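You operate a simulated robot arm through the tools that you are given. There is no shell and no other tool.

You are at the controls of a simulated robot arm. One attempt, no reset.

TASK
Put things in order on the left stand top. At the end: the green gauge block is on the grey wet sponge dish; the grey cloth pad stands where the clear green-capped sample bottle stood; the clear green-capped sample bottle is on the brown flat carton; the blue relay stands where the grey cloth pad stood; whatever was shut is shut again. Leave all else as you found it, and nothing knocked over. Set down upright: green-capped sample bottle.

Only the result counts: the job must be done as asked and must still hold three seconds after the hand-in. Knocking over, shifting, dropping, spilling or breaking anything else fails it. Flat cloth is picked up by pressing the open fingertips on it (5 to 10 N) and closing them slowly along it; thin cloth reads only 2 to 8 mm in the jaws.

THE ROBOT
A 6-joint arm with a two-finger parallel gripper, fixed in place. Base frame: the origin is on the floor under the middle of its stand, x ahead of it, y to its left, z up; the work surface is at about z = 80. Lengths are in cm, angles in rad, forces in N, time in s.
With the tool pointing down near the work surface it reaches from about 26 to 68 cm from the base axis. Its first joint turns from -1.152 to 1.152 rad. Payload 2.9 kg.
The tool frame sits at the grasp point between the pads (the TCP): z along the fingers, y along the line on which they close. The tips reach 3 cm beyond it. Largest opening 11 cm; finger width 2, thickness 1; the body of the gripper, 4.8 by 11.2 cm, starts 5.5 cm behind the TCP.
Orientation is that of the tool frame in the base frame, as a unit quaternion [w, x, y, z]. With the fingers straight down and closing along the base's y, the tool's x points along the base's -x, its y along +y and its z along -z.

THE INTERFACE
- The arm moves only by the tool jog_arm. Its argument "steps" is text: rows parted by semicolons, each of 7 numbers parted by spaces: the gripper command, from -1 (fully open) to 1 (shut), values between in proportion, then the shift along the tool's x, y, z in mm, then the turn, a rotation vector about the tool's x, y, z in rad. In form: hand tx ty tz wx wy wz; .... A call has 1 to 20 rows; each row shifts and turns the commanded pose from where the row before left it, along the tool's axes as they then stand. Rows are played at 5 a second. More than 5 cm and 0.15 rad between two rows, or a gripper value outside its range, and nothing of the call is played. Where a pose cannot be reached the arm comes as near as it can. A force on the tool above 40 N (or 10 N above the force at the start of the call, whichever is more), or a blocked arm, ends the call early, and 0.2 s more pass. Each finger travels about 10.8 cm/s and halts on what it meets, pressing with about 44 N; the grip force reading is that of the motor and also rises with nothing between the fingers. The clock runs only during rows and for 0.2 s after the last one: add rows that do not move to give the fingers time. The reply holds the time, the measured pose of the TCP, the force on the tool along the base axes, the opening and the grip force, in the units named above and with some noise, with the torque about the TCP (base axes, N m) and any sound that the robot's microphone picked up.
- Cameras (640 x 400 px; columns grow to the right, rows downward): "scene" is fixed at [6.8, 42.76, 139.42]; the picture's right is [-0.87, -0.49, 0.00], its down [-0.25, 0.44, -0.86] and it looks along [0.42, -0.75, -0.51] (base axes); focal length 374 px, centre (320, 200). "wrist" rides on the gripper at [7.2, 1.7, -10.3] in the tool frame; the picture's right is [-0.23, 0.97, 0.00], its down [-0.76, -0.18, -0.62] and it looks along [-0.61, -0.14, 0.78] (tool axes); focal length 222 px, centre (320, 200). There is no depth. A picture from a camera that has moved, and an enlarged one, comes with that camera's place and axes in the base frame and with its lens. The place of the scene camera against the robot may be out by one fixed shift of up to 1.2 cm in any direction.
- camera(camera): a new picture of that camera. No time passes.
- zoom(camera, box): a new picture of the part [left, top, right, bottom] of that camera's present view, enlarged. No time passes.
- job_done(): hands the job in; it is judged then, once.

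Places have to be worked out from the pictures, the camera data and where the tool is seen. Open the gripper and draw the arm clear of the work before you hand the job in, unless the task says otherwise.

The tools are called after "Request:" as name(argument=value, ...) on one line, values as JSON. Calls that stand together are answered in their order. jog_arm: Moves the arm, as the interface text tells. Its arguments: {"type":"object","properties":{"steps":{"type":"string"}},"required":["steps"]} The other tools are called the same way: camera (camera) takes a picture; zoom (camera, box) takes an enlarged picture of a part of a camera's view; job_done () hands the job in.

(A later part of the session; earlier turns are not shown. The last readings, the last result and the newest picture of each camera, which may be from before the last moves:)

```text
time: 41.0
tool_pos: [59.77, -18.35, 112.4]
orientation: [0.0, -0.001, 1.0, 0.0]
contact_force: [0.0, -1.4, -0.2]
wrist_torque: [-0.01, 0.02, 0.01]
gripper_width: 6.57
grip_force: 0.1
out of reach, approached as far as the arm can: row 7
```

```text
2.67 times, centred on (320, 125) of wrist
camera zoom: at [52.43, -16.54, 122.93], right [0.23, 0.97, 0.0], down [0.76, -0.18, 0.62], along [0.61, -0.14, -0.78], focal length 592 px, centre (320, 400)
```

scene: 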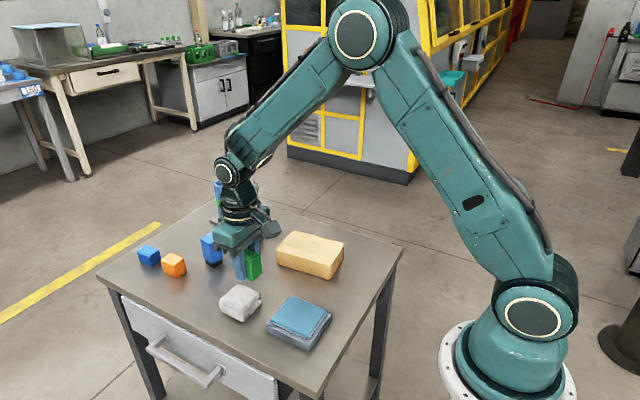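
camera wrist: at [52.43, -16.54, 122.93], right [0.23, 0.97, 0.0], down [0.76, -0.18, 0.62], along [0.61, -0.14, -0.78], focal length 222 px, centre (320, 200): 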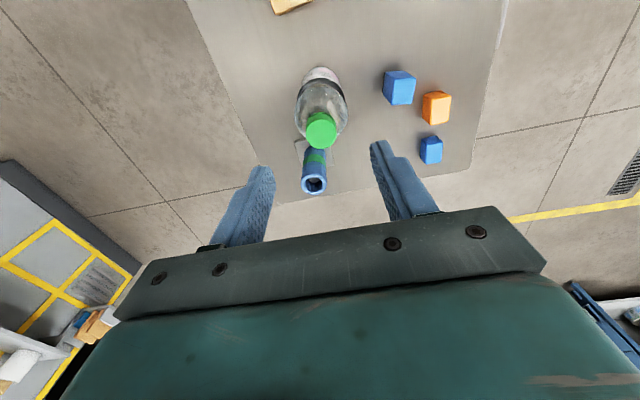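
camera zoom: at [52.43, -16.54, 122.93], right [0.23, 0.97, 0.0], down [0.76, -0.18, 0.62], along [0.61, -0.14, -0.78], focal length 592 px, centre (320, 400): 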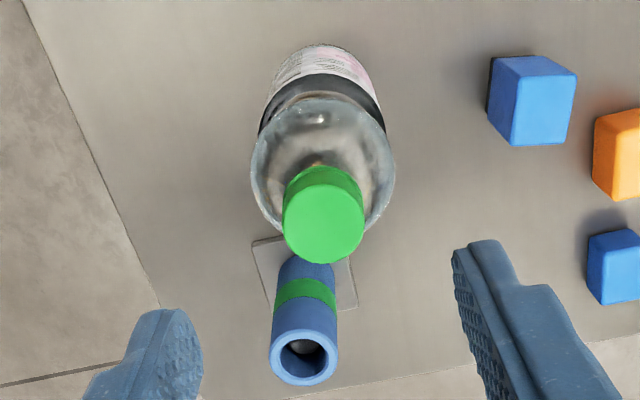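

Cap centre works out at about (60.75, −18.4), top z≈101.9. I go down to z≈108 (tips still above the cap), add 1 cm in x and check reach.

Request:
jog_arm(steps="-0.2 0 0 15 0 0 0; -0.2 -3 0 15 0 0 0; -0.2 -4 0 7 0 0 0; -0.2 -3 0 5 0 0 0; -0.2 0 0 0 0 0 0; -0.2 0 0 0 0 0 0")

Request:
zoom(camera="wrist", box=[220, 50, 420, 200])

```text
time: 42.4
tool_pos: [60.73, -18.28, 108.36]
orientation: [-0.001, 0.0, 1.0, 0.0]
contact_force: [-0.4, 0.4, -0.1]
wrist_torque: [-0.02, -0.01, 0.0]
gripper_width: 6.61
grip_force: 0.2
```

```text
2.67 times, centred on (320, 125) of wrist
camera zoom: at [53.42, -16.56, 118.84], right [0.23, 0.97, 0.0], down [0.76, -0.18, 0.62], along [0.61, -0.14, -0.78], focal length 592 px, centre (320, 400)
```

zoom: 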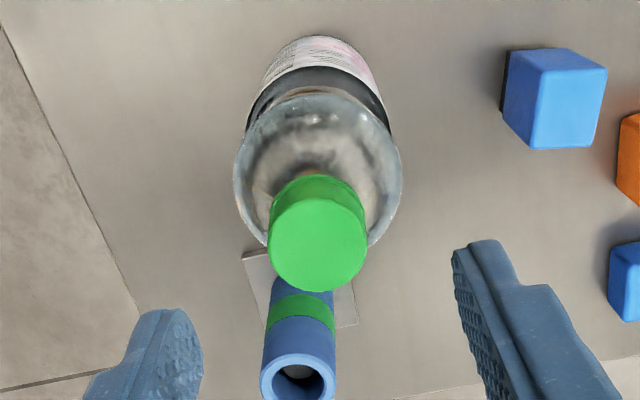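

TCP and cap agree to within 1 mm. I descend to z≈100.6 so the pads straddle the cap, then check.

Request:
jog_arm(steps="-0.2 0 -0.6 10 0 0 0; -0.2 0 0 15 0 0 0; -0.2 0 0 15 0 0 0; -0.2 0 0 15 0 0 0; -0.2 0 0 10 0 0 0; -0.2 0 0 8 0 0 0; -0.2 0 0 4 0 0 0; -0.2 0 0 0 0 0 0; -0.2 0 0 0 0 0 0")

Request:
camera(camera="wrist")

Request:
zoom(camera="scene", box=[180, 130, 300, 260])

```text
time: 44.4
tool_pos: [60.75, -18.45, 100.78]
orientation: [0.0, 0.0, 1.0, 0.0]
contact_force: [0.1, 0.9, 0.2]
wrist_torque: [0.0, 0.02, 0.0]
gripper_width: 6.6
grip_force: 0.1
```

```text
taken
camera wrist: at [53.43, -16.67, 111.18], right [0.23, 0.97, 0.0], down [0.76, -0.18, 0.62], along [0.61, -0.14, -0.78], focal length 222 px, centre (320, 200)
```

wrist: 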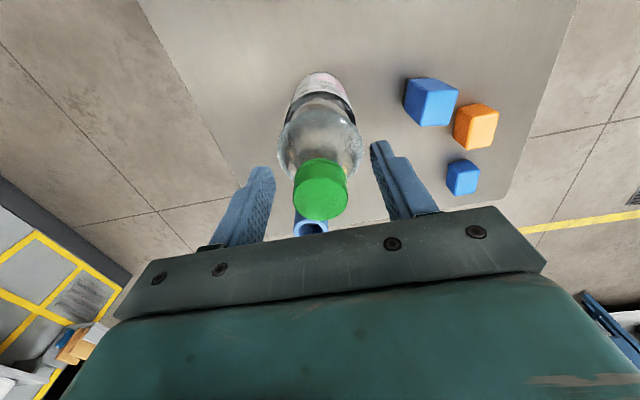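

```text
3.08 times, centred on (240, 195) of scene
camera zoom: at [6.8, 42.76, 139.42], right [-0.87, -0.49, 0.0], down [-0.25, 0.44, -0.86], along [0.42, -0.75, -0.51], focal length 1151 px, centre (566, 215)
```

zoom: 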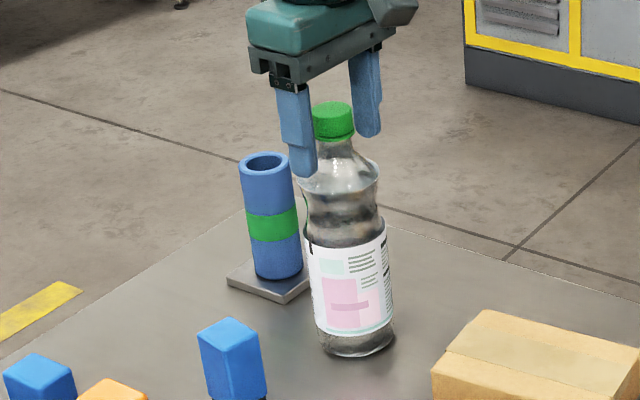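

The fingers straddle the cap evenly. I rise 2 mm and close slowly on the cap.

Request:
jog_arm(steps="0 0 0 -2 0 0 0; 0.2 0 0 0 0 0 0; 0.3 0 0 0 0 0 0; 0.38 0 0 0 0 0 0; 0.43 0 0 0 0 0 0; 0.48 0 0 0 0 0 0; 0.55 0 0 0 0 0 0; 0.7 0 0 0 0 0 0; 1 0 0 0 0 0 0; 1 0 0 0 0 0 0; 1 0 0 0 0 0 0; 1 0 0 0 0 0 0")

Request:
zoom(camera="scene", box=[180, 130, 300, 260])

```text
time: 47.0
tool_pos: [60.76, -18.42, 100.88]
orientation: [0.0, 0.0, 1.0, 0.0]
contact_force: [-0.5, -1.6, 1.0]
wrist_torque: [-0.21, -0.02, -0.04]
gripper_width: 3.03
grip_force: 44.2
```

```text
3.08 times, centred on (240, 195) of scene
camera zoom: at [6.8, 42.76, 139.42], right [-0.87, -0.49, 0.0], down [-0.25, 0.44, -0.86], along [0.42, -0.75, -0.51], focal length 1151 px, centre (566, 215)
```

zoom: 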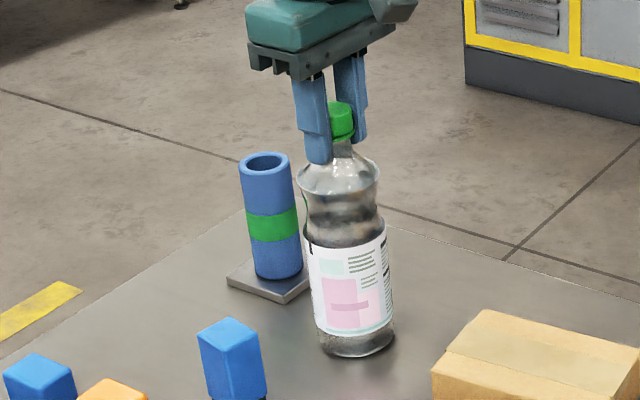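

Gripped at 3.03 cm on the cap. I lift very slowly by about 1 cm and check that the bottle follows.

Request:
jog_arm(steps="1 0 0 -1 0 0 0; 1 0 0 -1.5 0 0 0; 1 0 0 -2 0 0 0; 1 0 0 -2 0 0 0; 1 0 0 -2 0 0 0; 1 0 0 -1.5 0 0 0; 1 0 0 0 0 0 0; 1 0 0 0 0 0 0")

Request:
zoom(camera="scene", box=[180, 130, 300, 260])

Request:
camera(camera="wrist")

```text
time: 48.8
tool_pos: [60.83, -18.55, 101.86]
orientation: [0.0, 0.0, 1.0, 0.0]
contact_force: [0.3, -0.4, -6.1]
wrist_torque: [-0.02, 0.01, -0.03]
gripper_width: 3.03
grip_force: 44.5
```

```text
3.08 times, centred on (240, 195) of scene
camera zoom: at [6.81, 42.76, 139.42], right [-0.87, -0.49, 0.0], down [-0.25, 0.44, -0.86], along [0.42, -0.75, -0.51], focal length 1151 px, centre (566, 215)
```

zoom: 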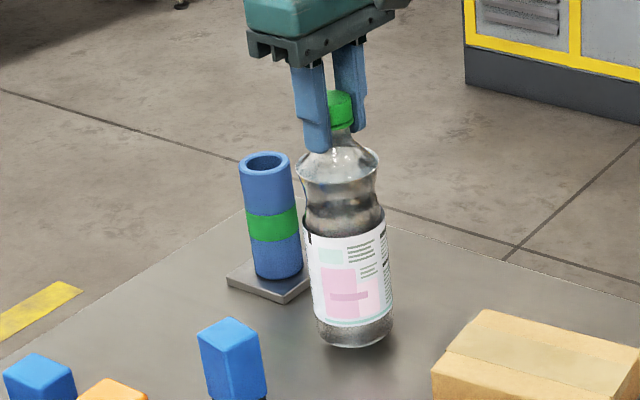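

```text
taken
camera wrist: at [53.46, -16.74, 112.36], right [0.23, 0.97, 0.0], down [0.76, -0.18, 0.62], along [0.61, -0.14, -0.78], focal length 222 px, centre (320, 200)
```

wrist: 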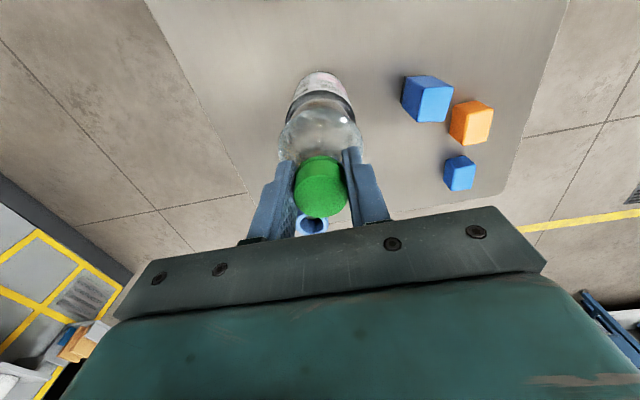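

The bottle is lifted cleanly (about 6 N) and hangs upright. I go on slowly: up, then up-and-back toward the carton.

Request:
jog_arm(steps="1 0 0 -2 0 0 0; 1 0 0 -4 0 0 0; 1 0 0 -5 0 0 0; 1 0 0 -5 0 0 0; 1 0 0 -5 0 0 0; 1 2 0 -5 0 0 0; 1 4 0 -5 0 0 0; 1 7 0 -5 0 0 0; 1 9 0 -5 0 0 0; 1 10 0 -5 0 0 0; 1 10 0 -5 0 0 0; 1 10 0 -5 0 0 0; 1 8 0 -5 0 0 0; 1 5 0 -3 0 0 0; 1 3 0 -2 0 0 0; 1 0 0 0 0 0 0; 1 0 0 0 0 0 0")

Request:
zoom(camera="scene", box=[180, 100, 350, 300])

Request:
camera(camera="wrist")

```text
time: 52.4
tool_pos: [53.98, -18.38, 108.43]
orientation: [0.001, 0.0, 1.0, 0.0]
contact_force: [-0.1, 0.7, -5.7]
wrist_torque: [-0.01, -0.01, 0.04]
gripper_width: 3.04
grip_force: 44.2
```

```text
2.00 times, centred on (265, 200) of scene
camera zoom: at [6.8, 42.76, 139.42], right [-0.87, -0.49, 0.0], down [-0.25, 0.44, -0.86], along [0.42, -0.75, -0.51], focal length 748 px, centre (430, 200)
```

zoom: 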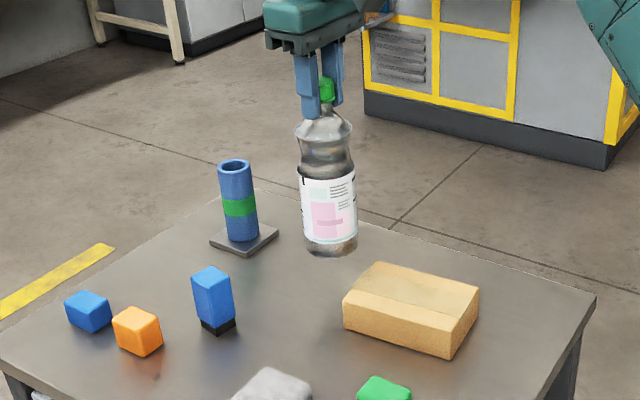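

```text
taken
camera wrist: at [46.62, -16.66, 118.96], right [0.23, 0.97, 0.0], down [0.76, -0.18, 0.62], along [0.61, -0.14, -0.78], focal length 222 px, centre (320, 200)
```

wrist: 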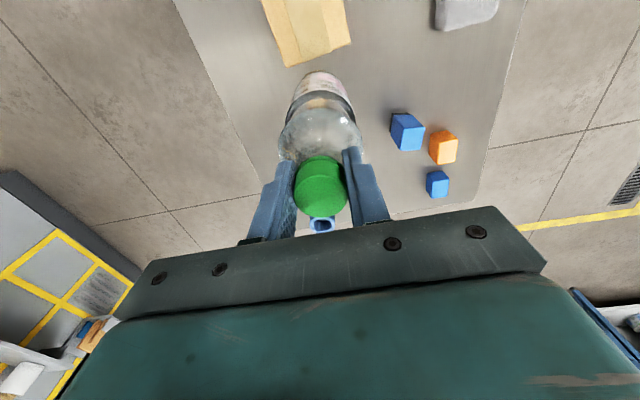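

Bottle bottom is near z≈87.5, carton top near 84.5, so there is 3 cm clearance. I carry it on to above the carton centre (43.0, −18.5).

Request:
jog_arm(steps="1 3 0 -3 0 0 0; 1 6 0 -3 0 0 0; 1 9 0 0 0 0 0; 1 11 -0.5 0 0 0 0; 1 12 -0.5 0 0 0 0; 1 12 -0.5 0 0 0 0; 1 12 0 0 0 0 0; 1 12 0 0 0 0 0; 1 11 0 0 0 0 0; 1 9 0 0 0 0 0; 1 7 0 0 0 0 0; 1 4 0 0 0 0 0; 1 1.5 0 0 0 0 0; 1 0 0 0 0 0 0; 1 0 0 0 0 0 0")

Request:
zoom(camera="scene", box=[220, 130, 380, 300])

Request:
camera(camera="wrist")

```text
time: 55.6
tool_pos: [43.1, -18.46, 109.08]
orientation: [0.0, -0.001, 1.0, 0.001]
contact_force: [-0.3, 0.0, -5.7]
wrist_torque: [-0.01, -0.02, 0.0]
gripper_width: 3.03
grip_force: 43.5
```

```text
2.35 times, centred on (300, 215) of scene
camera zoom: at [6.8, 42.76, 139.42], right [-0.87, -0.49, 0.0], down [-0.25, 0.44, -0.86], along [0.42, -0.75, -0.51], focal length 880 px, centre (367, 165)
```

zoom: 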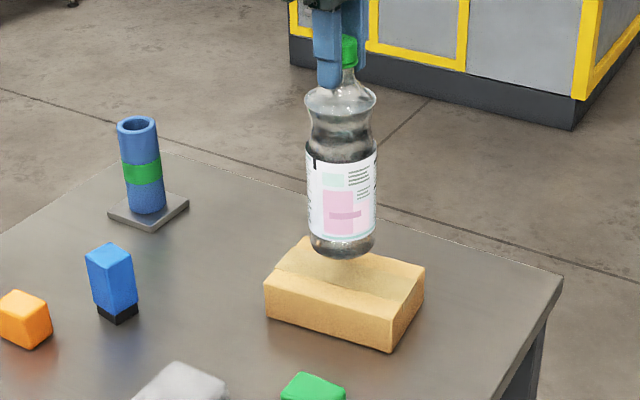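

```text
taken
camera wrist: at [35.71, -16.8, 119.59], right [0.23, 0.97, 0.0], down [0.76, -0.18, 0.62], along [0.61, -0.14, -0.78], focal length 222 px, centre (320, 200)
```

wrist: 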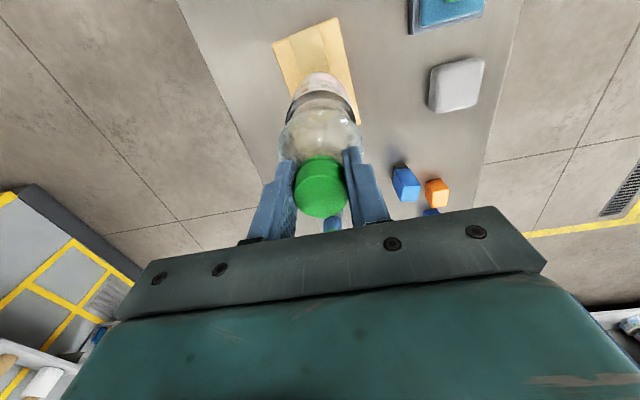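

Centred above the carton. I lower 3 cm and then feel for contact in small steps.

Request:
jog_arm(steps="1 0 0 3 0 0 0; 1 0 0 5 0 0 0; 1 0 0 6 0 0 0; 1 0 0 6 0 0 0; 1 0 0 4 0 0 0; 1 0 0 3 0 0 0; 1 0 0 2 0 0 0; 1 0 0 0 0 0 0; 1 0 0 0 0 0 0")

Request:
zoom(camera="scene", box=[240, 160, 360, 300])

```text
time: 57.6
tool_pos: [43.03, -18.63, 106.19]
orientation: [0.0, 0.0, 1.0, -0.001]
contact_force: [0.5, 0.0, -4.5]
wrist_torque: [-0.01, -0.02, -0.01]
gripper_width: 3.03
grip_force: 44.4
```

```text
2.86 times, centred on (300, 230) of scene
camera zoom: at [6.8, 42.76, 139.42], right [-0.87, -0.49, 0.0], down [-0.25, 0.44, -0.86], along [0.42, -0.75, -0.51], focal length 1069 px, centre (377, 114)
```

zoom: 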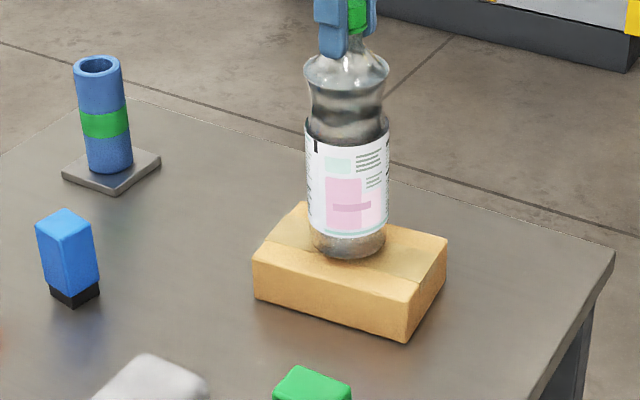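

Request:
jog_arm(steps="1 0 0 1.5 0 0 0; 1 0 0 1.5 0 0 0; 1 0 0 0 0 0 0; 1 0 0 0 0 0 0")

```text
time: 58.6
tool_pos: [42.98, -18.72, 105.82]
orientation: [0.0, 0.0, 1.0, 0.0]
contact_force: [0.0, 0.1, -5.4]
wrist_torque: [-0.03, 0.03, -0.03]
gripper_width: 3.04
grip_force: 44.0
```

Force still equals the bottle's weight, so there is no contact yet. I continue in 1.5 mm steps.

Request:
jog_arm(steps="1 0 0 1.5 0 0 0; 1 0 0 1 0 0 0; 1 0 0 0 0 0 0; 1 0 0 0 0 0 0")

```text
time: 59.6
tool_pos: [42.97, -18.53, 105.59]
orientation: [0.0, 0.0, 1.0, 0.0]
contact_force: [0.1, -0.4, -5.1]
wrist_torque: [-0.01, 0.03, 0.01]
gripper_width: 3.03
grip_force: 43.8
```

Request:
jog_arm(steps="1 0 0 1.5 0 0 0; 1 0 0 1 0 0 0; 1 0 0 0 0 0 0; 1 0 0 0 0 0 0")

```text
time: 60.6
tool_pos: [43.03, -18.65, 105.42]
orientation: [-0.001, 0.0, 1.0, 0.0]
contact_force: [-0.8, -0.9, -0.3]
wrist_torque: [0.03, 0.17, 0.0]
gripper_width: 3.04
grip_force: 43.7
```

The weight has moved onto the carton (force about 0). I lower another 0.5 mm and open slowly.

Request:
jog_arm(steps="1 0 0 0.5 0 0 0; 1 0 0 0 0 0 0; 0.46 0 0 0 0 0 0; 0.44 0 0 0 0 0 0; 0.42 0 0 0 0 0 0; 0.38 0 0 0 0 0 0; 0.3 0 0 0 0 0 0; 0.15 0 0 0 0 0 0; 0 0 0 0 0 0 0; 0 0 0 0 0 0 0")

Request:
zoom(camera="scene", box=[240, 130, 360, 300])

Request:
camera(camera="wrist")

```text
time: 62.8
tool_pos: [42.99, -18.68, 105.25]
orientation: [0.0, 0.0, 1.0, 0.0]
contact_force: [0.4, 1.1, 0.0]
wrist_torque: [0.02, 0.0, 0.02]
gripper_width: 5.49
grip_force: 0.0
```

```text
2.35 times, centred on (300, 215) of scene
camera zoom: at [6.8, 42.76, 139.42], right [-0.87, -0.49, 0.0], down [-0.25, 0.44, -0.86], along [0.42, -0.75, -0.51], focal length 880 px, centre (367, 165)
```

zoom: 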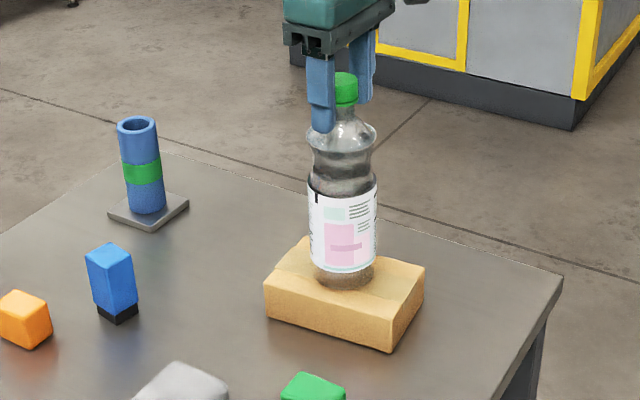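

```text
taken
camera wrist: at [35.69, -16.8, 115.84], right [0.23, 0.97, 0.0], down [0.76, -0.18, 0.62], along [0.61, -0.14, -0.78], focal length 222 px, centre (320, 200)
```

wrist: 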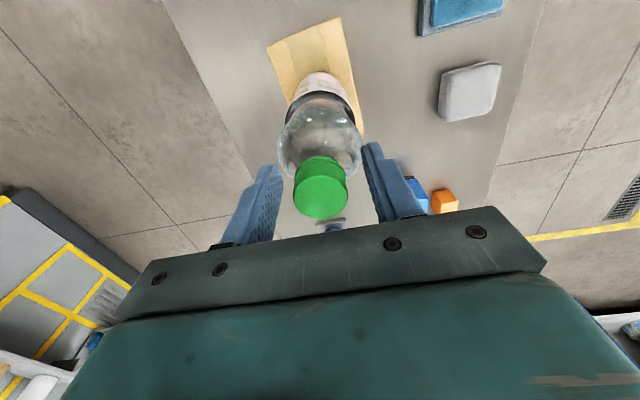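

The bottle stands upright on the carton and the fingers are clear of it. I raise straight up, then move toward the grey pad.

Request:
jog_arm(steps="0 0 0 -5 0 0 0; 0 0 0 -10 0 0 0; 0 0 0 -20 0 0 0; 0 0 0 -25 0 0 0; 0 0 0 -20 0 0 0; 0 0 0 -5 0 0 0; 0 0 0 0 0 0 0; 0 0 0 0 0 0 0")

Request:
camera(camera="scene")

```text
time: 64.6
tool_pos: [43.01, -18.61, 113.71]
orientation: [0.0, 0.0, 1.0, 0.0]
contact_force: [0.0, -0.5, -0.1]
wrist_torque: [0.03, -0.01, 0.03]
gripper_width: 5.52
grip_force: 0.1
```

```text
taken
```

scene: 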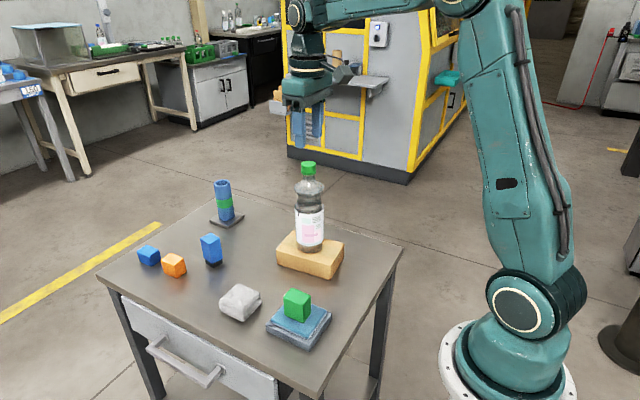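

All fine. I move sideways at this height to y≈1.7, then down for a close look at the pad.

Request:
jog_arm(steps="-0.4 0 15 0 0 0 0; -0.4 0 25 0 0 0 0; -0.4 0 25 0 0 0 0; -0.4 0 25 0 0 0 0; -0.4 -5 25 0 0 0 0; -0.4 -5 25 0 0 0 0; -0.4 -5 25 0 0 0 0; -0.4 -5 23 0 0 0 0; -0.4 -5 15 0 0 0 0; -0.4 -5 0 20 0 0 0; -0.4 -5 0 30 0 0 0; -0.4 -5 0 30 0 0 0; -0.4 -5 0 30 0 0 0; -0.4 -5 0 20 0 0 0; -0.4 0 0 10 0 0 0; -0.4 0 0 0 0 0 0; -0.4 0 0 0 0 0 0")

Request:
camera(camera="wrist")

Request:
zoom(camera="wrist", box=[220, 60, 420, 200])

Request:
zoom(camera="scene", box=[200, 250, 300, 340])

```text
time: 68.2
tool_pos: [48.03, 1.69, 99.74]
orientation: [0.0, 0.0, 1.0, 0.0]
contact_force: [0.2, -0.4, -0.7]
wrist_torque: [-0.02, -0.01, 0.02]
gripper_width: 7.69
grip_force: 0.0
```

```text
taken
camera wrist: at [40.66, 3.49, 110.29], right [0.23, 0.97, 0.0], down [0.76, -0.18, 0.62], along [0.61, -0.14, -0.78], focal length 222 px, centre (320, 200)
```

wrist: 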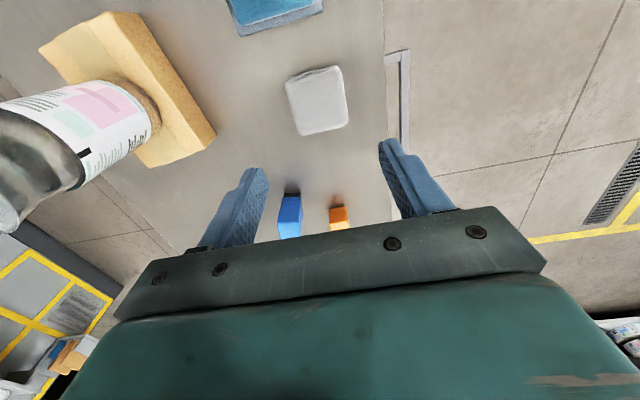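

```text
2.86 times, centred on (320, 130) of wrist
camera zoom: at [40.66, 3.49, 110.29], right [0.23, 0.97, 0.0], down [0.76, -0.18, 0.62], along [0.61, -0.14, -0.78], focal length 635 px, centre (320, 400)
```

zoom: 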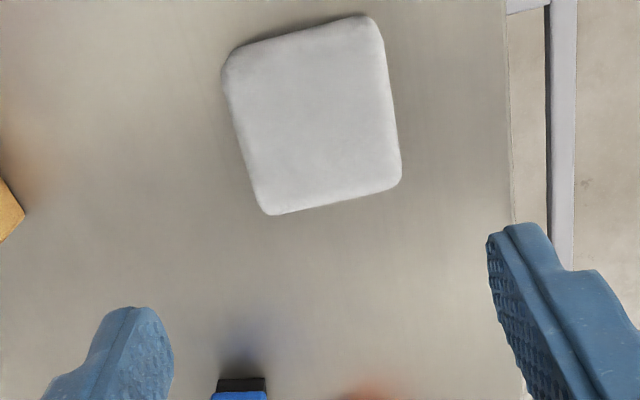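

```text
4.44 times, centred on (250, 295) of scene
camera zoom: at [6.8, 42.76, 139.42], right [-0.87, -0.49, 0.0], down [-0.25, 0.44, -0.86], along [0.42, -0.75, -0.51], focal length 1662 px, centre (631, -222)
```

zoom: 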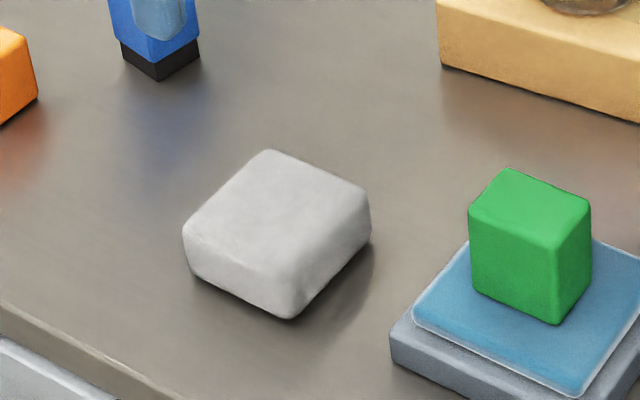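

Pad centre is about (48.2, 1.6), 6.2 cm wide, roughly 2.5 cm thick, so it can be gripped by its sides. I descend with the fingers at 8.8 cm to z≈83.5.

Request:
jog_arm(steps="-0.6 -1.7 -0.9 10 0 0 0; -0.6 0 0 25 0 0 0; -0.6 0 0 30 0 0 0; -0.6 0 0 30 0 0 0; -0.6 0 0 25 0 0 0; -0.6 0 0 18 0 0 0; -0.6 0 0 12 0 0 0; -0.6 0 0 7 0 0 0; -0.6 0 0 4 0 0 0; -0.6 0 0 0 0 0 0; -0.6 0 0 0 0 0 0")

Request:
camera(camera="wrist")

Request:
zoom(camera="scene", box=[180, 220, 320, 340])

```text
time: 70.6
tool_pos: [48.11, 1.55, 83.72]
orientation: [0.0, 0.0, 1.0, 0.0]
contact_force: [-0.1, 0.6, 0.4]
wrist_torque: [0.02, -0.02, 0.01]
gripper_width: 8.78
grip_force: 0.1
```

```text
taken
camera wrist: at [40.82, 3.34, 94.19], right [0.23, 0.97, 0.0], down [0.76, -0.18, 0.62], along [0.61, -0.14, -0.78], focal length 222 px, centre (320, 200)
```

wrist: 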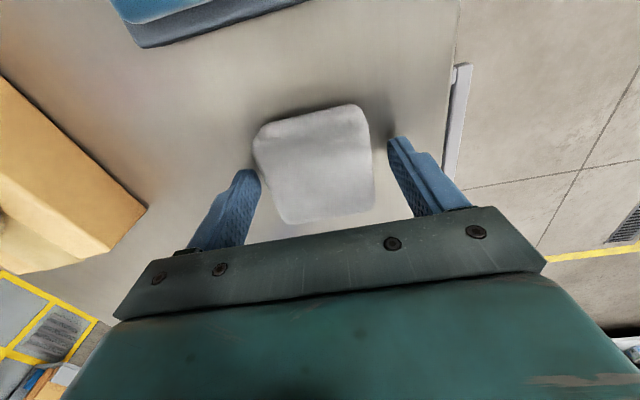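

```text
3.33 times, centred on (250, 280) of scene
camera zoom: at [6.8, 42.76, 139.42], right [-0.87, -0.49, 0.0], down [-0.25, 0.44, -0.86], along [0.42, -0.75, -0.51], focal length 1247 px, centre (553, -67)
```

zoom: 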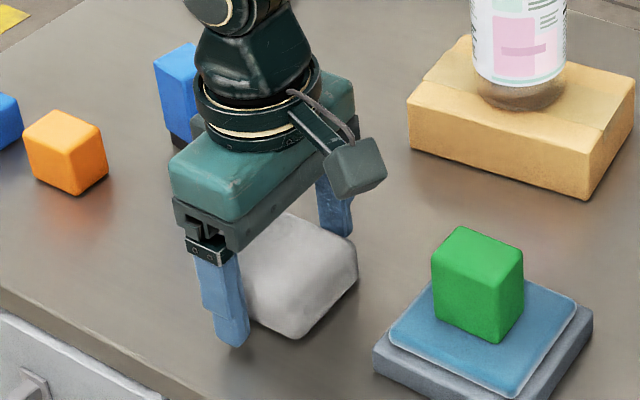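

Fingers straddle the pad evenly. I close in steps and read the width.

Request:
jog_arm(steps="-0.45 0 0 0 0 0 0; -0.35 0 0 0 0 0 0; -0.25 0 0 0 0 0 0; -0.18 0 0 0 0 0 0; -0.1 0 0 0 0 0 0; 0 0 0 0 0 0 0; 0.2 0 0 0 0 0 0; 0.2 0 0 0 0 0 0; 0.2 0 0 0 0 0 0")

Request:
camera(camera="wrist")

```text
time: 72.6
tool_pos: [48.13, 1.51, 83.69]
orientation: [0.0, 0.0, 1.0, 0.0]
contact_force: [-0.4, -0.5, -0.2]
wrist_torque: [-0.05, 0.0, 0.02]
gripper_width: 6.39
grip_force: 44.2
```

```text
taken
camera wrist: at [40.82, 3.34, 94.2], right [0.23, 0.97, 0.0], down [0.76, -0.18, 0.62], along [0.61, -0.14, -0.78], focal length 222 px, centre (320, 200)
```

wrist: 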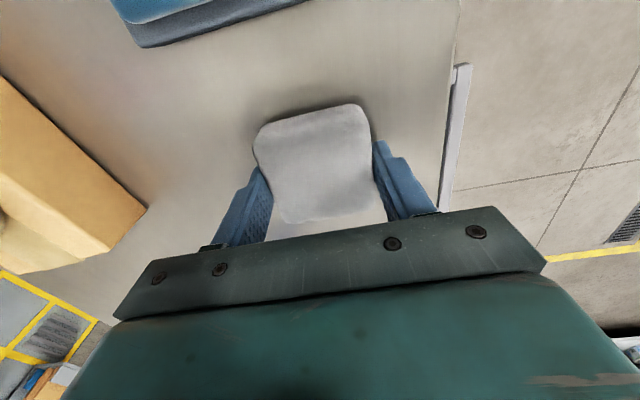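

Held at 6.39 cm. I keep squeezing and lift slowly about 1 cm to check the hold.

Request:
jog_arm(steps="1 0 0 0 0 0 0; 1 0 0 -1 0 0 0; 1 0 0 -1.5 0 0 0; 1 0 0 -2 0 0 0; 1 0 0 -2 0 0 0; 1 0 0 -2 0 0 0; 1 0 0 -1.5 0 0 0; 1 0 0 0 0 0 0; 1 0 0 0 0 0 0")

Request:
camera(camera="wrist")

Request:
zoom(camera="scene", box=[180, 220, 320, 340])

```text
time: 74.6
tool_pos: [48.14, 1.67, 84.82]
orientation: [-0.001, 0.0, 1.0, -0.001]
contact_force: [-0.3, 0.5, -0.3]
wrist_torque: [-0.01, 0.01, 0.02]
gripper_width: 6.4
grip_force: 43.7
```

```text
taken
camera wrist: at [40.84, 3.39, 95.21], right [0.23, 0.97, 0.0], down [0.76, -0.18, 0.62], along [0.61, -0.14, -0.78], focal length 222 px, centre (320, 200)
```

wrist: 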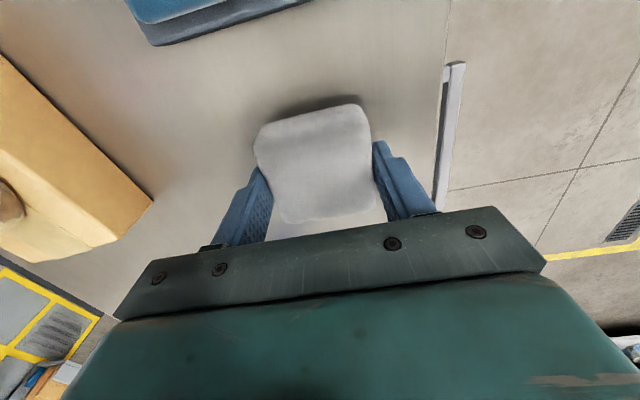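

```text
3.33 times, centred on (250, 280) of scene
camera zoom: at [6.8, 42.76, 139.42], right [-0.87, -0.49, 0.0], down [-0.25, 0.44, -0.86], along [0.42, -0.75, -0.51], focal length 1247 px, centre (553, -67)
```

zoom: 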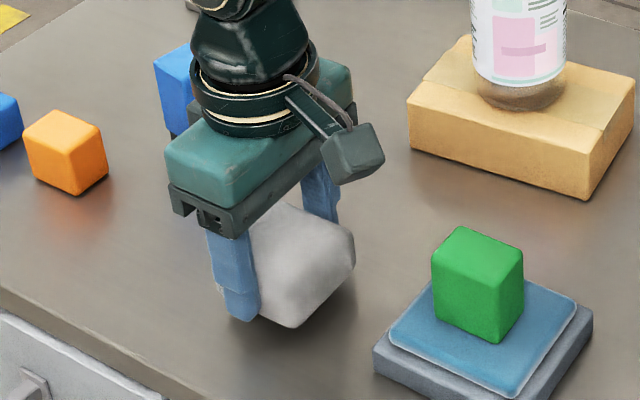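

The pad follows the gripper. I raise it smoothly to about z=92.6.

Request:
jog_arm(steps="1 0 0 -3 0 0 0; 1 0 0 -5 0 0 0; 1 0 0 -7 0 0 0; 1 0 0 -8 0 0 0; 1 0 0 -8 0 0 0; 1 0 0 -8 0 0 0; 1 0 0 -8 0 0 0; 1 0 0 -8 0 0 0; 1 0 0 -8 0 0 0; 1 0 0 -7 0 0 0; 1 0 0 -5 0 0 0; 1 0 0 -3 0 0 0; 1 0 0 0 0 0 0; 1 0 0 0 0 0 0")

Request:
zoom(camera="scene", box=[180, 200, 320, 320])

```text
time: 77.6
tool_pos: [48.28, 1.58, 92.52]
orientation: [0.0, 0.0, 1.0, 0.0]
contact_force: [0.0, -0.6, -0.2]
wrist_torque: [0.01, 0.01, -0.02]
gripper_width: 6.41
grip_force: 44.2
```

```text
3.33 times, centred on (250, 260) of scene
camera zoom: at [6.8, 42.76, 139.42], right [-0.87, -0.49, 0.0], down [-0.25, 0.44, -0.86], along [0.42, -0.75, -0.51], focal length 1247 px, centre (553, 0)
```

zoom: 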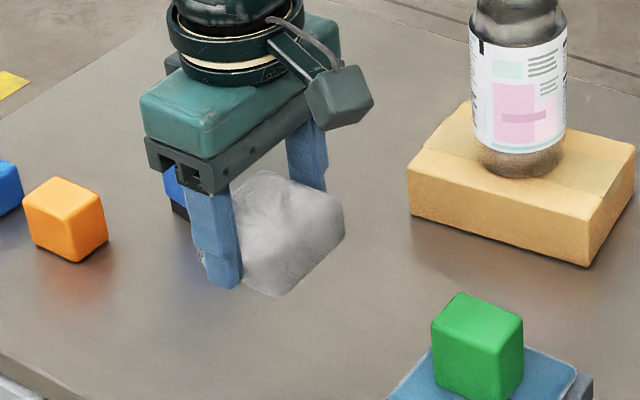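

Held well. I carry the pad diagonally to above the bottle's former place (60.75, −18.4).

Request:
jog_arm(steps="1 -2.1 -3.4 0 0 0 0; 1 -4.3 -6.8 0 0 0 0; 1 -6.4 -10.2 0 0 0 0; 1 -7.5 -11.8 0 0 0 0; 1 -7.5 -11.8 0 0 0 0; 1 -7.5 -11.8 0 0 0 0; 1 -7.5 -11.8 0 0 0 0; 1 -7.5 -11.8 0 0 0 0; 1 -7.5 -11.8 0 0 0 0; 1 -7.5 -11.8 0 0 0 0; 1 -7.5 -11.8 0 0 0 0; 1 -7.5 -11.8 0 0 0 0; 1 -7.5 -11.8 0 0 0 0; 1 -7.5 -11.8 0 0 0 0; 1 -7.5 -11.8 0 0 0 0; 1 -7.5 -11.8 0 0 0 0; 1 -6.4 -10.2 0 0 0 0; 1 -4.3 -6.8 0 0 0 0; 1 -3.2 -5.1 0 0 0 0; 1 0 0 0 0 0 0")

Request:
camera(camera="scene")

Request:
camera(camera="wrist")

```text
time: 81.8
tool_pos: [60.57, -17.97, 92.55]
orientation: [0.0, 0.0, 1.0, 0.0]
contact_force: [0.4, 0.0, -1.0]
wrist_torque: [0.02, 0.01, 0.01]
gripper_width: 6.41
grip_force: 44.2
```

```text
taken
```

scene: 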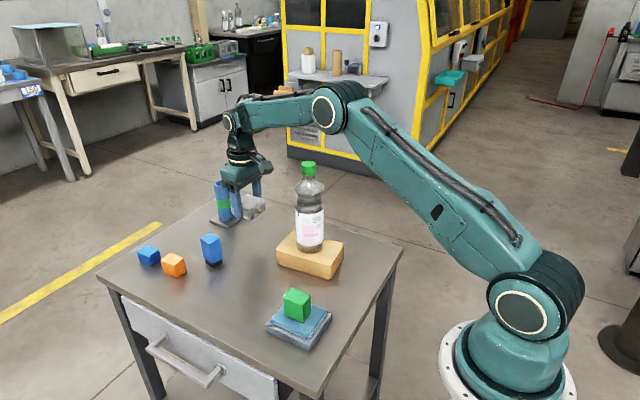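

```text
taken
camera wrist: at [53.26, -16.23, 103.02], right [0.23, 0.97, 0.0], down [0.76, -0.18, 0.62], along [0.61, -0.14, -0.78], focal length 222 px, centre (320, 200)
```

wrist: 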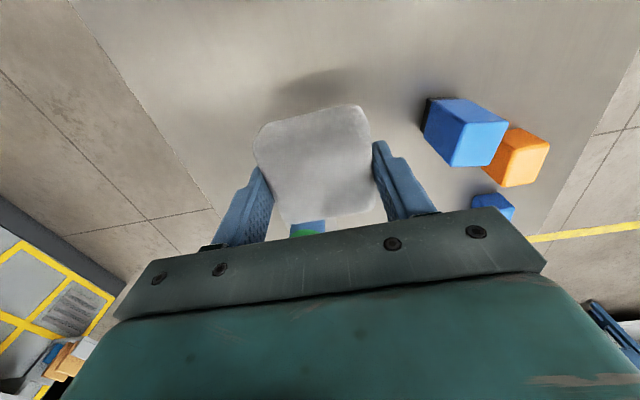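

Above the spot; the forearm passes above the bottle with clearance. I correct by 2–4 mm, lower partly, and check the clearances.

Request:
jog_arm(steps="1 -1.8 -4.4 0 0 0 0; 1 0 0 4 0 0 0; 1 0 0 7 0 0 0; 1 0 0 8 0 0 0; 1 0 0 8 0 0 0; 1 0 0 8 0 0 0; 1 0 0 6 0 0 0; 1 0 0 4 0 0 0; 1 0 0 0 0 0 0; 1 0 0 0 0 0 0")

Request:
zoom(camera="scene", box=[180, 60, 380, 280])

```text
time: 84.0
tool_pos: [60.94, -18.37, 87.99]
orientation: [0.0, 0.0, 1.0, 0.0]
contact_force: [-0.3, 0.6, -0.8]
wrist_torque: [-0.02, -0.04, 0.02]
gripper_width: 6.4
grip_force: 44.0
```

```text
1.82 times, centred on (280, 170) of scene
camera zoom: at [6.8, 42.76, 139.42], right [-0.87, -0.49, 0.0], down [-0.25, 0.44, -0.86], along [0.42, -0.75, -0.51], focal length 680 px, centre (393, 254)
```

zoom: 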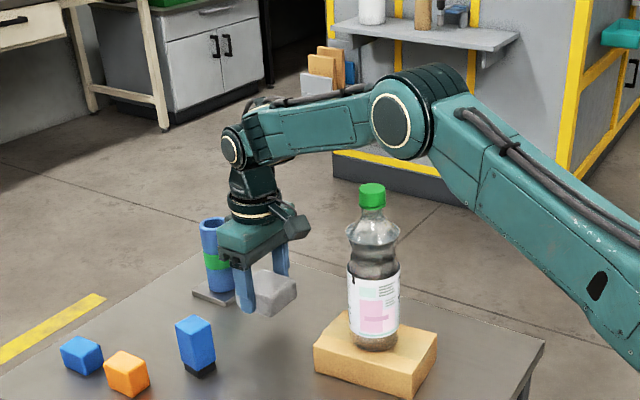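

Forearm clears the bottle by several cm. I lower on to about 5 mm above the table and check.

Request:
jog_arm(steps="1 0.8 0 4 0 0 0; 1 0 0 6 0 0 0; 1 0 0 7 0 0 0; 1 0 0 7 0 0 0; 1 0 0 5 0 0 0; 1 0 0 4 0 0 0; 1 0 0 2 0 0 0; 1 0 0 0 0 0 0; 1 0 0 0 0 0 0")

Request:
zoom(camera="scene", box=[180, 60, 380, 280])

Request:
camera(camera="wrist")

```text
time: 86.0
tool_pos: [60.7, -18.53, 84.52]
orientation: [0.0, 0.0, 1.0, 0.0]
contact_force: [0.0, -0.6, -1.9]
wrist_torque: [0.01, 0.0, -0.03]
gripper_width: 6.39
grip_force: 43.9
```

```text
1.82 times, centred on (280, 170) of scene
camera zoom: at [6.8, 42.76, 139.42], right [-0.87, -0.49, 0.0], down [-0.25, 0.44, -0.86], along [0.42, -0.75, -0.51], focal length 680 px, centre (393, 254)
```

zoom: 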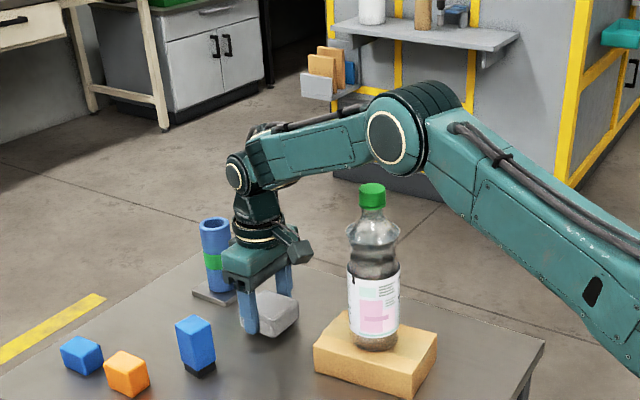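

```text
taken
camera wrist: at [53.43, -16.7, 94.97], right [0.23, 0.97, 0.0], down [0.76, -0.18, 0.62], along [0.61, -0.14, -0.78], focal length 222 px, centre (320, 200)
```

wrist: 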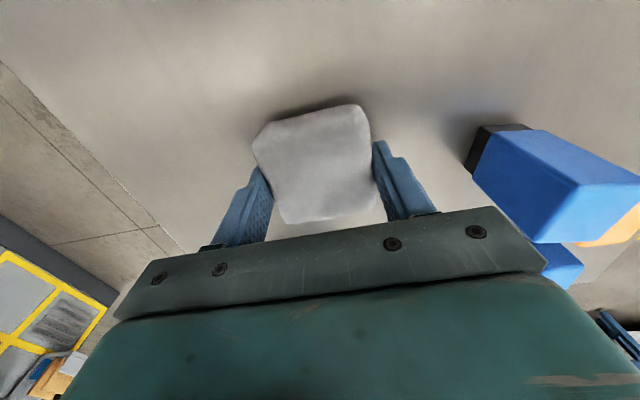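

About 8 mm left. I lower in small steps watching the force.

Request:
jog_arm(steps="1 0 0 2 0 0 0; 1 0 0 2 0 0 0; 1 0 0 1.5 0 0 0; 1 0 0 0 0 0 0; 1 0 0 0 0 0 0")

Request:
jog_arm(steps="1 0 0 1.5 0 0 0; 1 0 0 1 0 0 0; 1 0 0 0 0 0 0; 1 0 0 0 0 0 0")

```text
time: 87.2
tool_pos: [60.67, -18.43, 83.94]
orientation: [-0.001, 0.0, 1.0, 0.0]
contact_force: [-0.8, 0.6, -0.4]
wrist_torque: [-0.01, 0.0, -0.01]
gripper_width: 6.41
grip_force: 44.2
```

```text
time: 88.2
tool_pos: [60.72, -18.38, 83.75]
orientation: [0.0, 0.0, 1.0, 0.0]
contact_force: [-0.2, 0.4, 0.9]
wrist_torque: [0.03, 0.03, 0.01]
gripper_width: 6.42
grip_force: 43.9
```

Request:
jog_arm(steps="1 0 0 1 0 0 0; 1 0 0 0 0 0 0; 1 0 0 0 0 0 0")

```text
time: 89.0
tool_pos: [60.71, -18.49, 83.72]
orientation: [0.001, 0.0, 1.0, 0.0]
contact_force: [-1.8, 0.0, 13.9]
wrist_torque: [0.07, 0.34, 0.01]
gripper_width: 6.37
grip_force: 44.1
```

Contact with the table at z≈83.7 (14 N). I relieve 0.8 mm and open slowly.

Request:
jog_arm(steps="1 0 0 -0.8 0 0 0; 1 0 0 0 0 0 0; -0.15 0 0 0 0 0 0; -0.18 0 0 0 0 0 0; -0.22 0 0 0 0 0 0; -0.28 0 0 0 0 0 0; -0.4 0 0 0 0 0 0; -0.5 0 0 0 0 0 0; -0.5 0 0 0 0 0 0")

Request:
camera(camera="wrist")

Request:
zoom(camera="scene", box=[180, 120, 340, 280])

```text
time: 91.0
tool_pos: [60.67, -18.35, 83.61]
orientation: [-0.001, 0.0, 1.0, 0.0]
contact_force: [0.4, 0.6, 0.8]
wrist_torque: [-0.02, -0.01, -0.03]
gripper_width: 8.23
grip_force: 0.1
```

```text
taken
camera wrist: at [53.33, -16.63, 94.18], right [0.23, 0.97, 0.0], down [0.76, -0.18, 0.62], along [0.61, -0.14, -0.78], focal length 222 px, centre (320, 200)
```

wrist: 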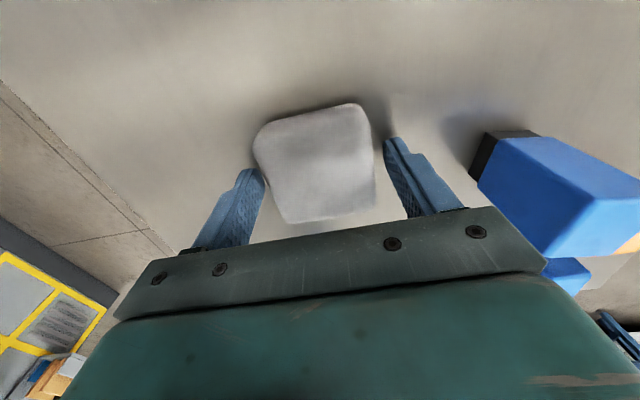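

```text
2.50 times, centred on (260, 200) of scene
camera zoom: at [6.8, 42.76, 139.42], right [-0.87, -0.49, 0.0], down [-0.25, 0.44, -0.86], along [0.42, -0.75, -0.51], focal length 935 px, centre (470, 200)
```

zoom: 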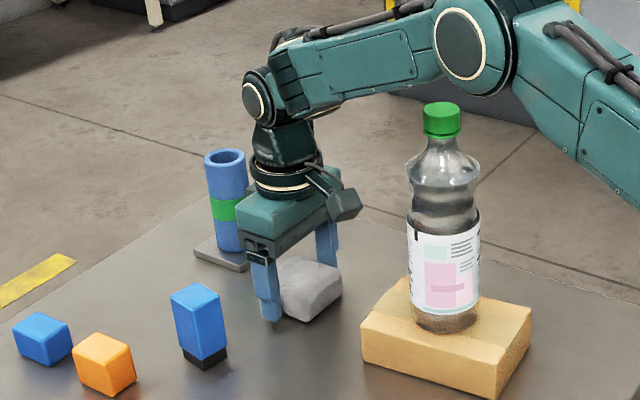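

The pad is set down where the bottle stood and released. I raise straight up and then look at the relay.

Request:
jog_arm(steps="-0.5 0 0 -4 0 0 0; -0.5 0 0 -10 0 0 0; -0.5 0 0 -20 0 0 0; -0.5 0 0 -30 0 0 0; -0.5 0 0 -40 0 0 0; -0.5 0 0 -30 0 0 0; -0.5 0 0 -10 0 0 0; -0.5 0 0 0 0 0 0; -0.5 0 0 0 0 0 0")

Request:
zoom(camera="wrist", box=[220, 40, 480, 200])

Request:
zoom(camera="scene", box=[180, 120, 340, 280])

```text
time: 93.0
tool_pos: [60.66, -18.42, 98.09]
orientation: [-0.001, 0.0, 1.0, 0.0]
contact_force: [0.5, 0.0, -0.8]
wrist_torque: [0.03, -0.01, -0.02]
gripper_width: 8.27
grip_force: 0.0
```

```text
2.46 times, centred on (350, 120) of wrist
camera zoom: at [53.37, -16.62, 108.57], right [0.23, 0.97, 0.0], down [0.76, -0.18, 0.62], along [0.61, -0.14, -0.78], focal length 547 px, centre (246, 397)
```

zoom: 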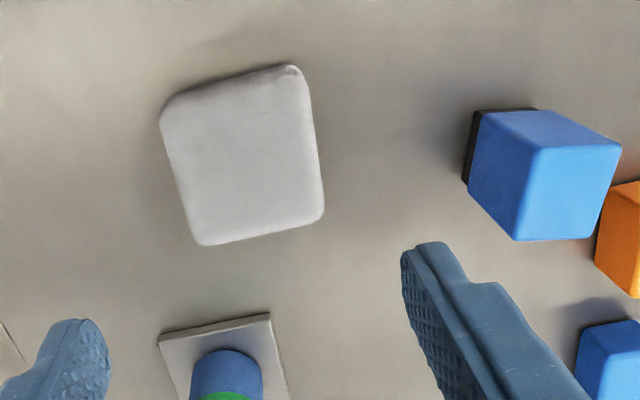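

```text
2.50 times, centred on (260, 200) of scene
camera zoom: at [6.8, 42.76, 139.42], right [-0.87, -0.49, 0.0], down [-0.25, 0.44, -0.86], along [0.42, -0.75, -0.51], focal length 935 px, centre (470, 200)
```

zoom: 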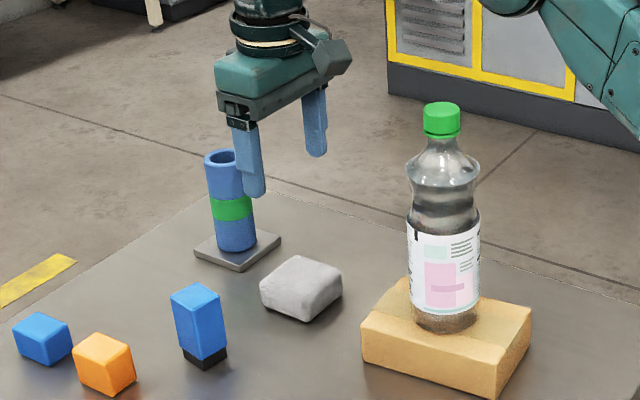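

Pad is at about (60.5, −18.3). Relay centre is (63.0, −6.36), top z≈87.6, turned −0.19 rad. I move above it and turn the gripper to match.

Request:
jog_arm(steps="-0.2 -2 12 0 0 0 0; -0.1 -4 22 0 0 0 0; 0 -5 25 0 0 0 0; 0 -5 25 0 0 0 0; 0 -4 22 0 0 0 0; 0 -3.3 14.6 0 0 0 0; 0 0 0 0 0 0 0.095; 0 0 0 0 0 0 0.095; 0 0 0 0 0 0 0; 0 0 0 0 0 0 0")

Request:
camera(camera="wrist")

Request:
zoom(camera="wrist", box=[220, 60, 420, 220])

```text
time: 95.2
tool_pos: [63.05, -6.42, 98.02]
orientation: [0.001, 0.094, 0.996, 0.0]
contact_force: [-0.4, 0.5, 0.7]
wrist_torque: [0.01, 0.0, 0.0]
gripper_width: 5.48
grip_force: 0.0
```

```text
taken
camera wrist: at [56.16, -3.28, 108.6], right [0.41, 0.91, 0.0], down [0.71, -0.32, 0.62], along [0.57, -0.25, -0.78], focal length 222 px, centre (320, 200)
```

wrist: 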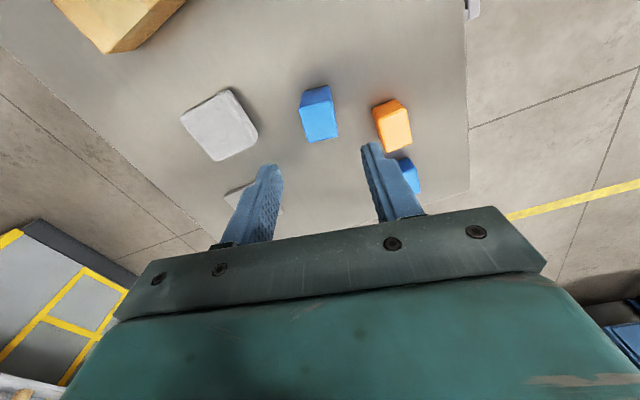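

```text
2.50 times, centred on (320, 140) of wrist
camera zoom: at [56.16, -3.28, 108.6], right [0.41, 0.91, 0.0], down [0.71, -0.32, 0.62], along [0.57, -0.25, -0.78], focal length 555 px, centre (320, 350)
```

zoom: 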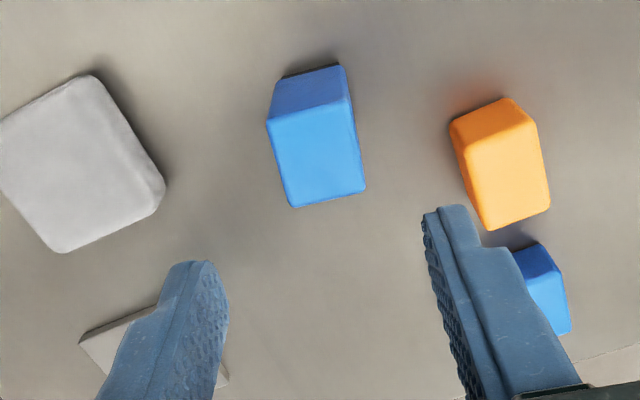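

Aligned to within 2 mm. I descend to z≈84.3 with 5.5 cm opening.

Request:
jog_arm(steps="0 1.5 0.5 15 0 0 0; 0 0 0 25 0 0 0; 0 0 0 25 0 0 0; 0 0 0 25 0 0 0; 0 0 0 18 0 0 0; 0 0 0 14 0 0 0; 0 0 0 9 0 0 0; 0 0 0 6 0 0 0; 0 0 0 0 0 0 0; 0 0 0 0 0 0 0")

Request:
camera(camera="wrist")

Request:
zoom(camera="scene", box=[120, 180, 280, 300])

```text
time: 97.4
tool_pos: [62.94, -6.22, 84.39]
orientation: [0.0, 0.095, 0.995, 0.001]
contact_force: [-0.3, -0.2, -1.0]
wrist_torque: [-0.01, 0.01, -0.01]
gripper_width: 5.52
grip_force: 0.1
```

```text
taken
camera wrist: at [56.02, -3.24, 94.93], right [0.41, 0.91, 0.0], down [0.71, -0.32, 0.62], along [0.57, -0.25, -0.78], focal length 222 px, centre (320, 200)
```

wrist: 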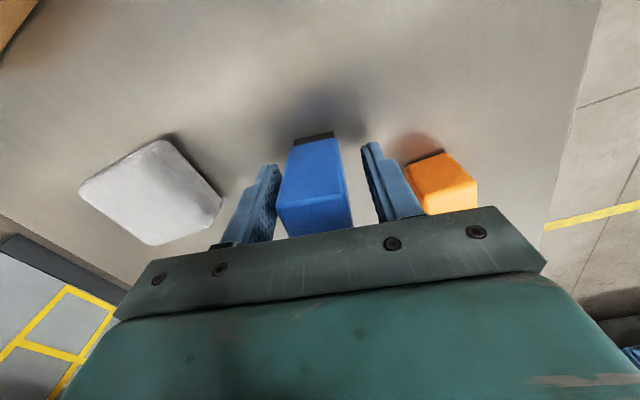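

```text
3.33 times, centred on (200, 240) of scene
camera zoom: at [6.8, 42.76, 139.42], right [-0.87, -0.49, 0.0], down [-0.25, 0.44, -0.86], along [0.42, -0.75, -0.51], focal length 1247 px, centre (720, 67)
```

zoom: 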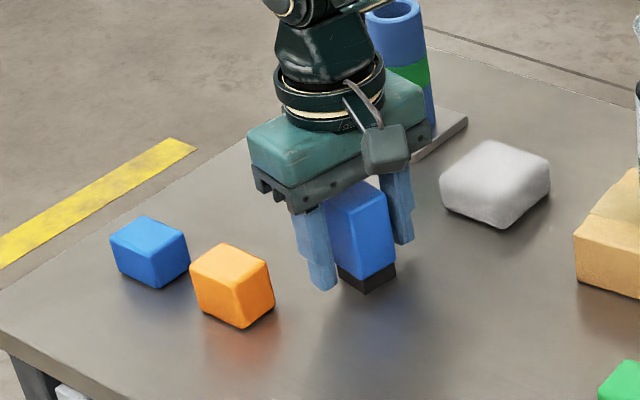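

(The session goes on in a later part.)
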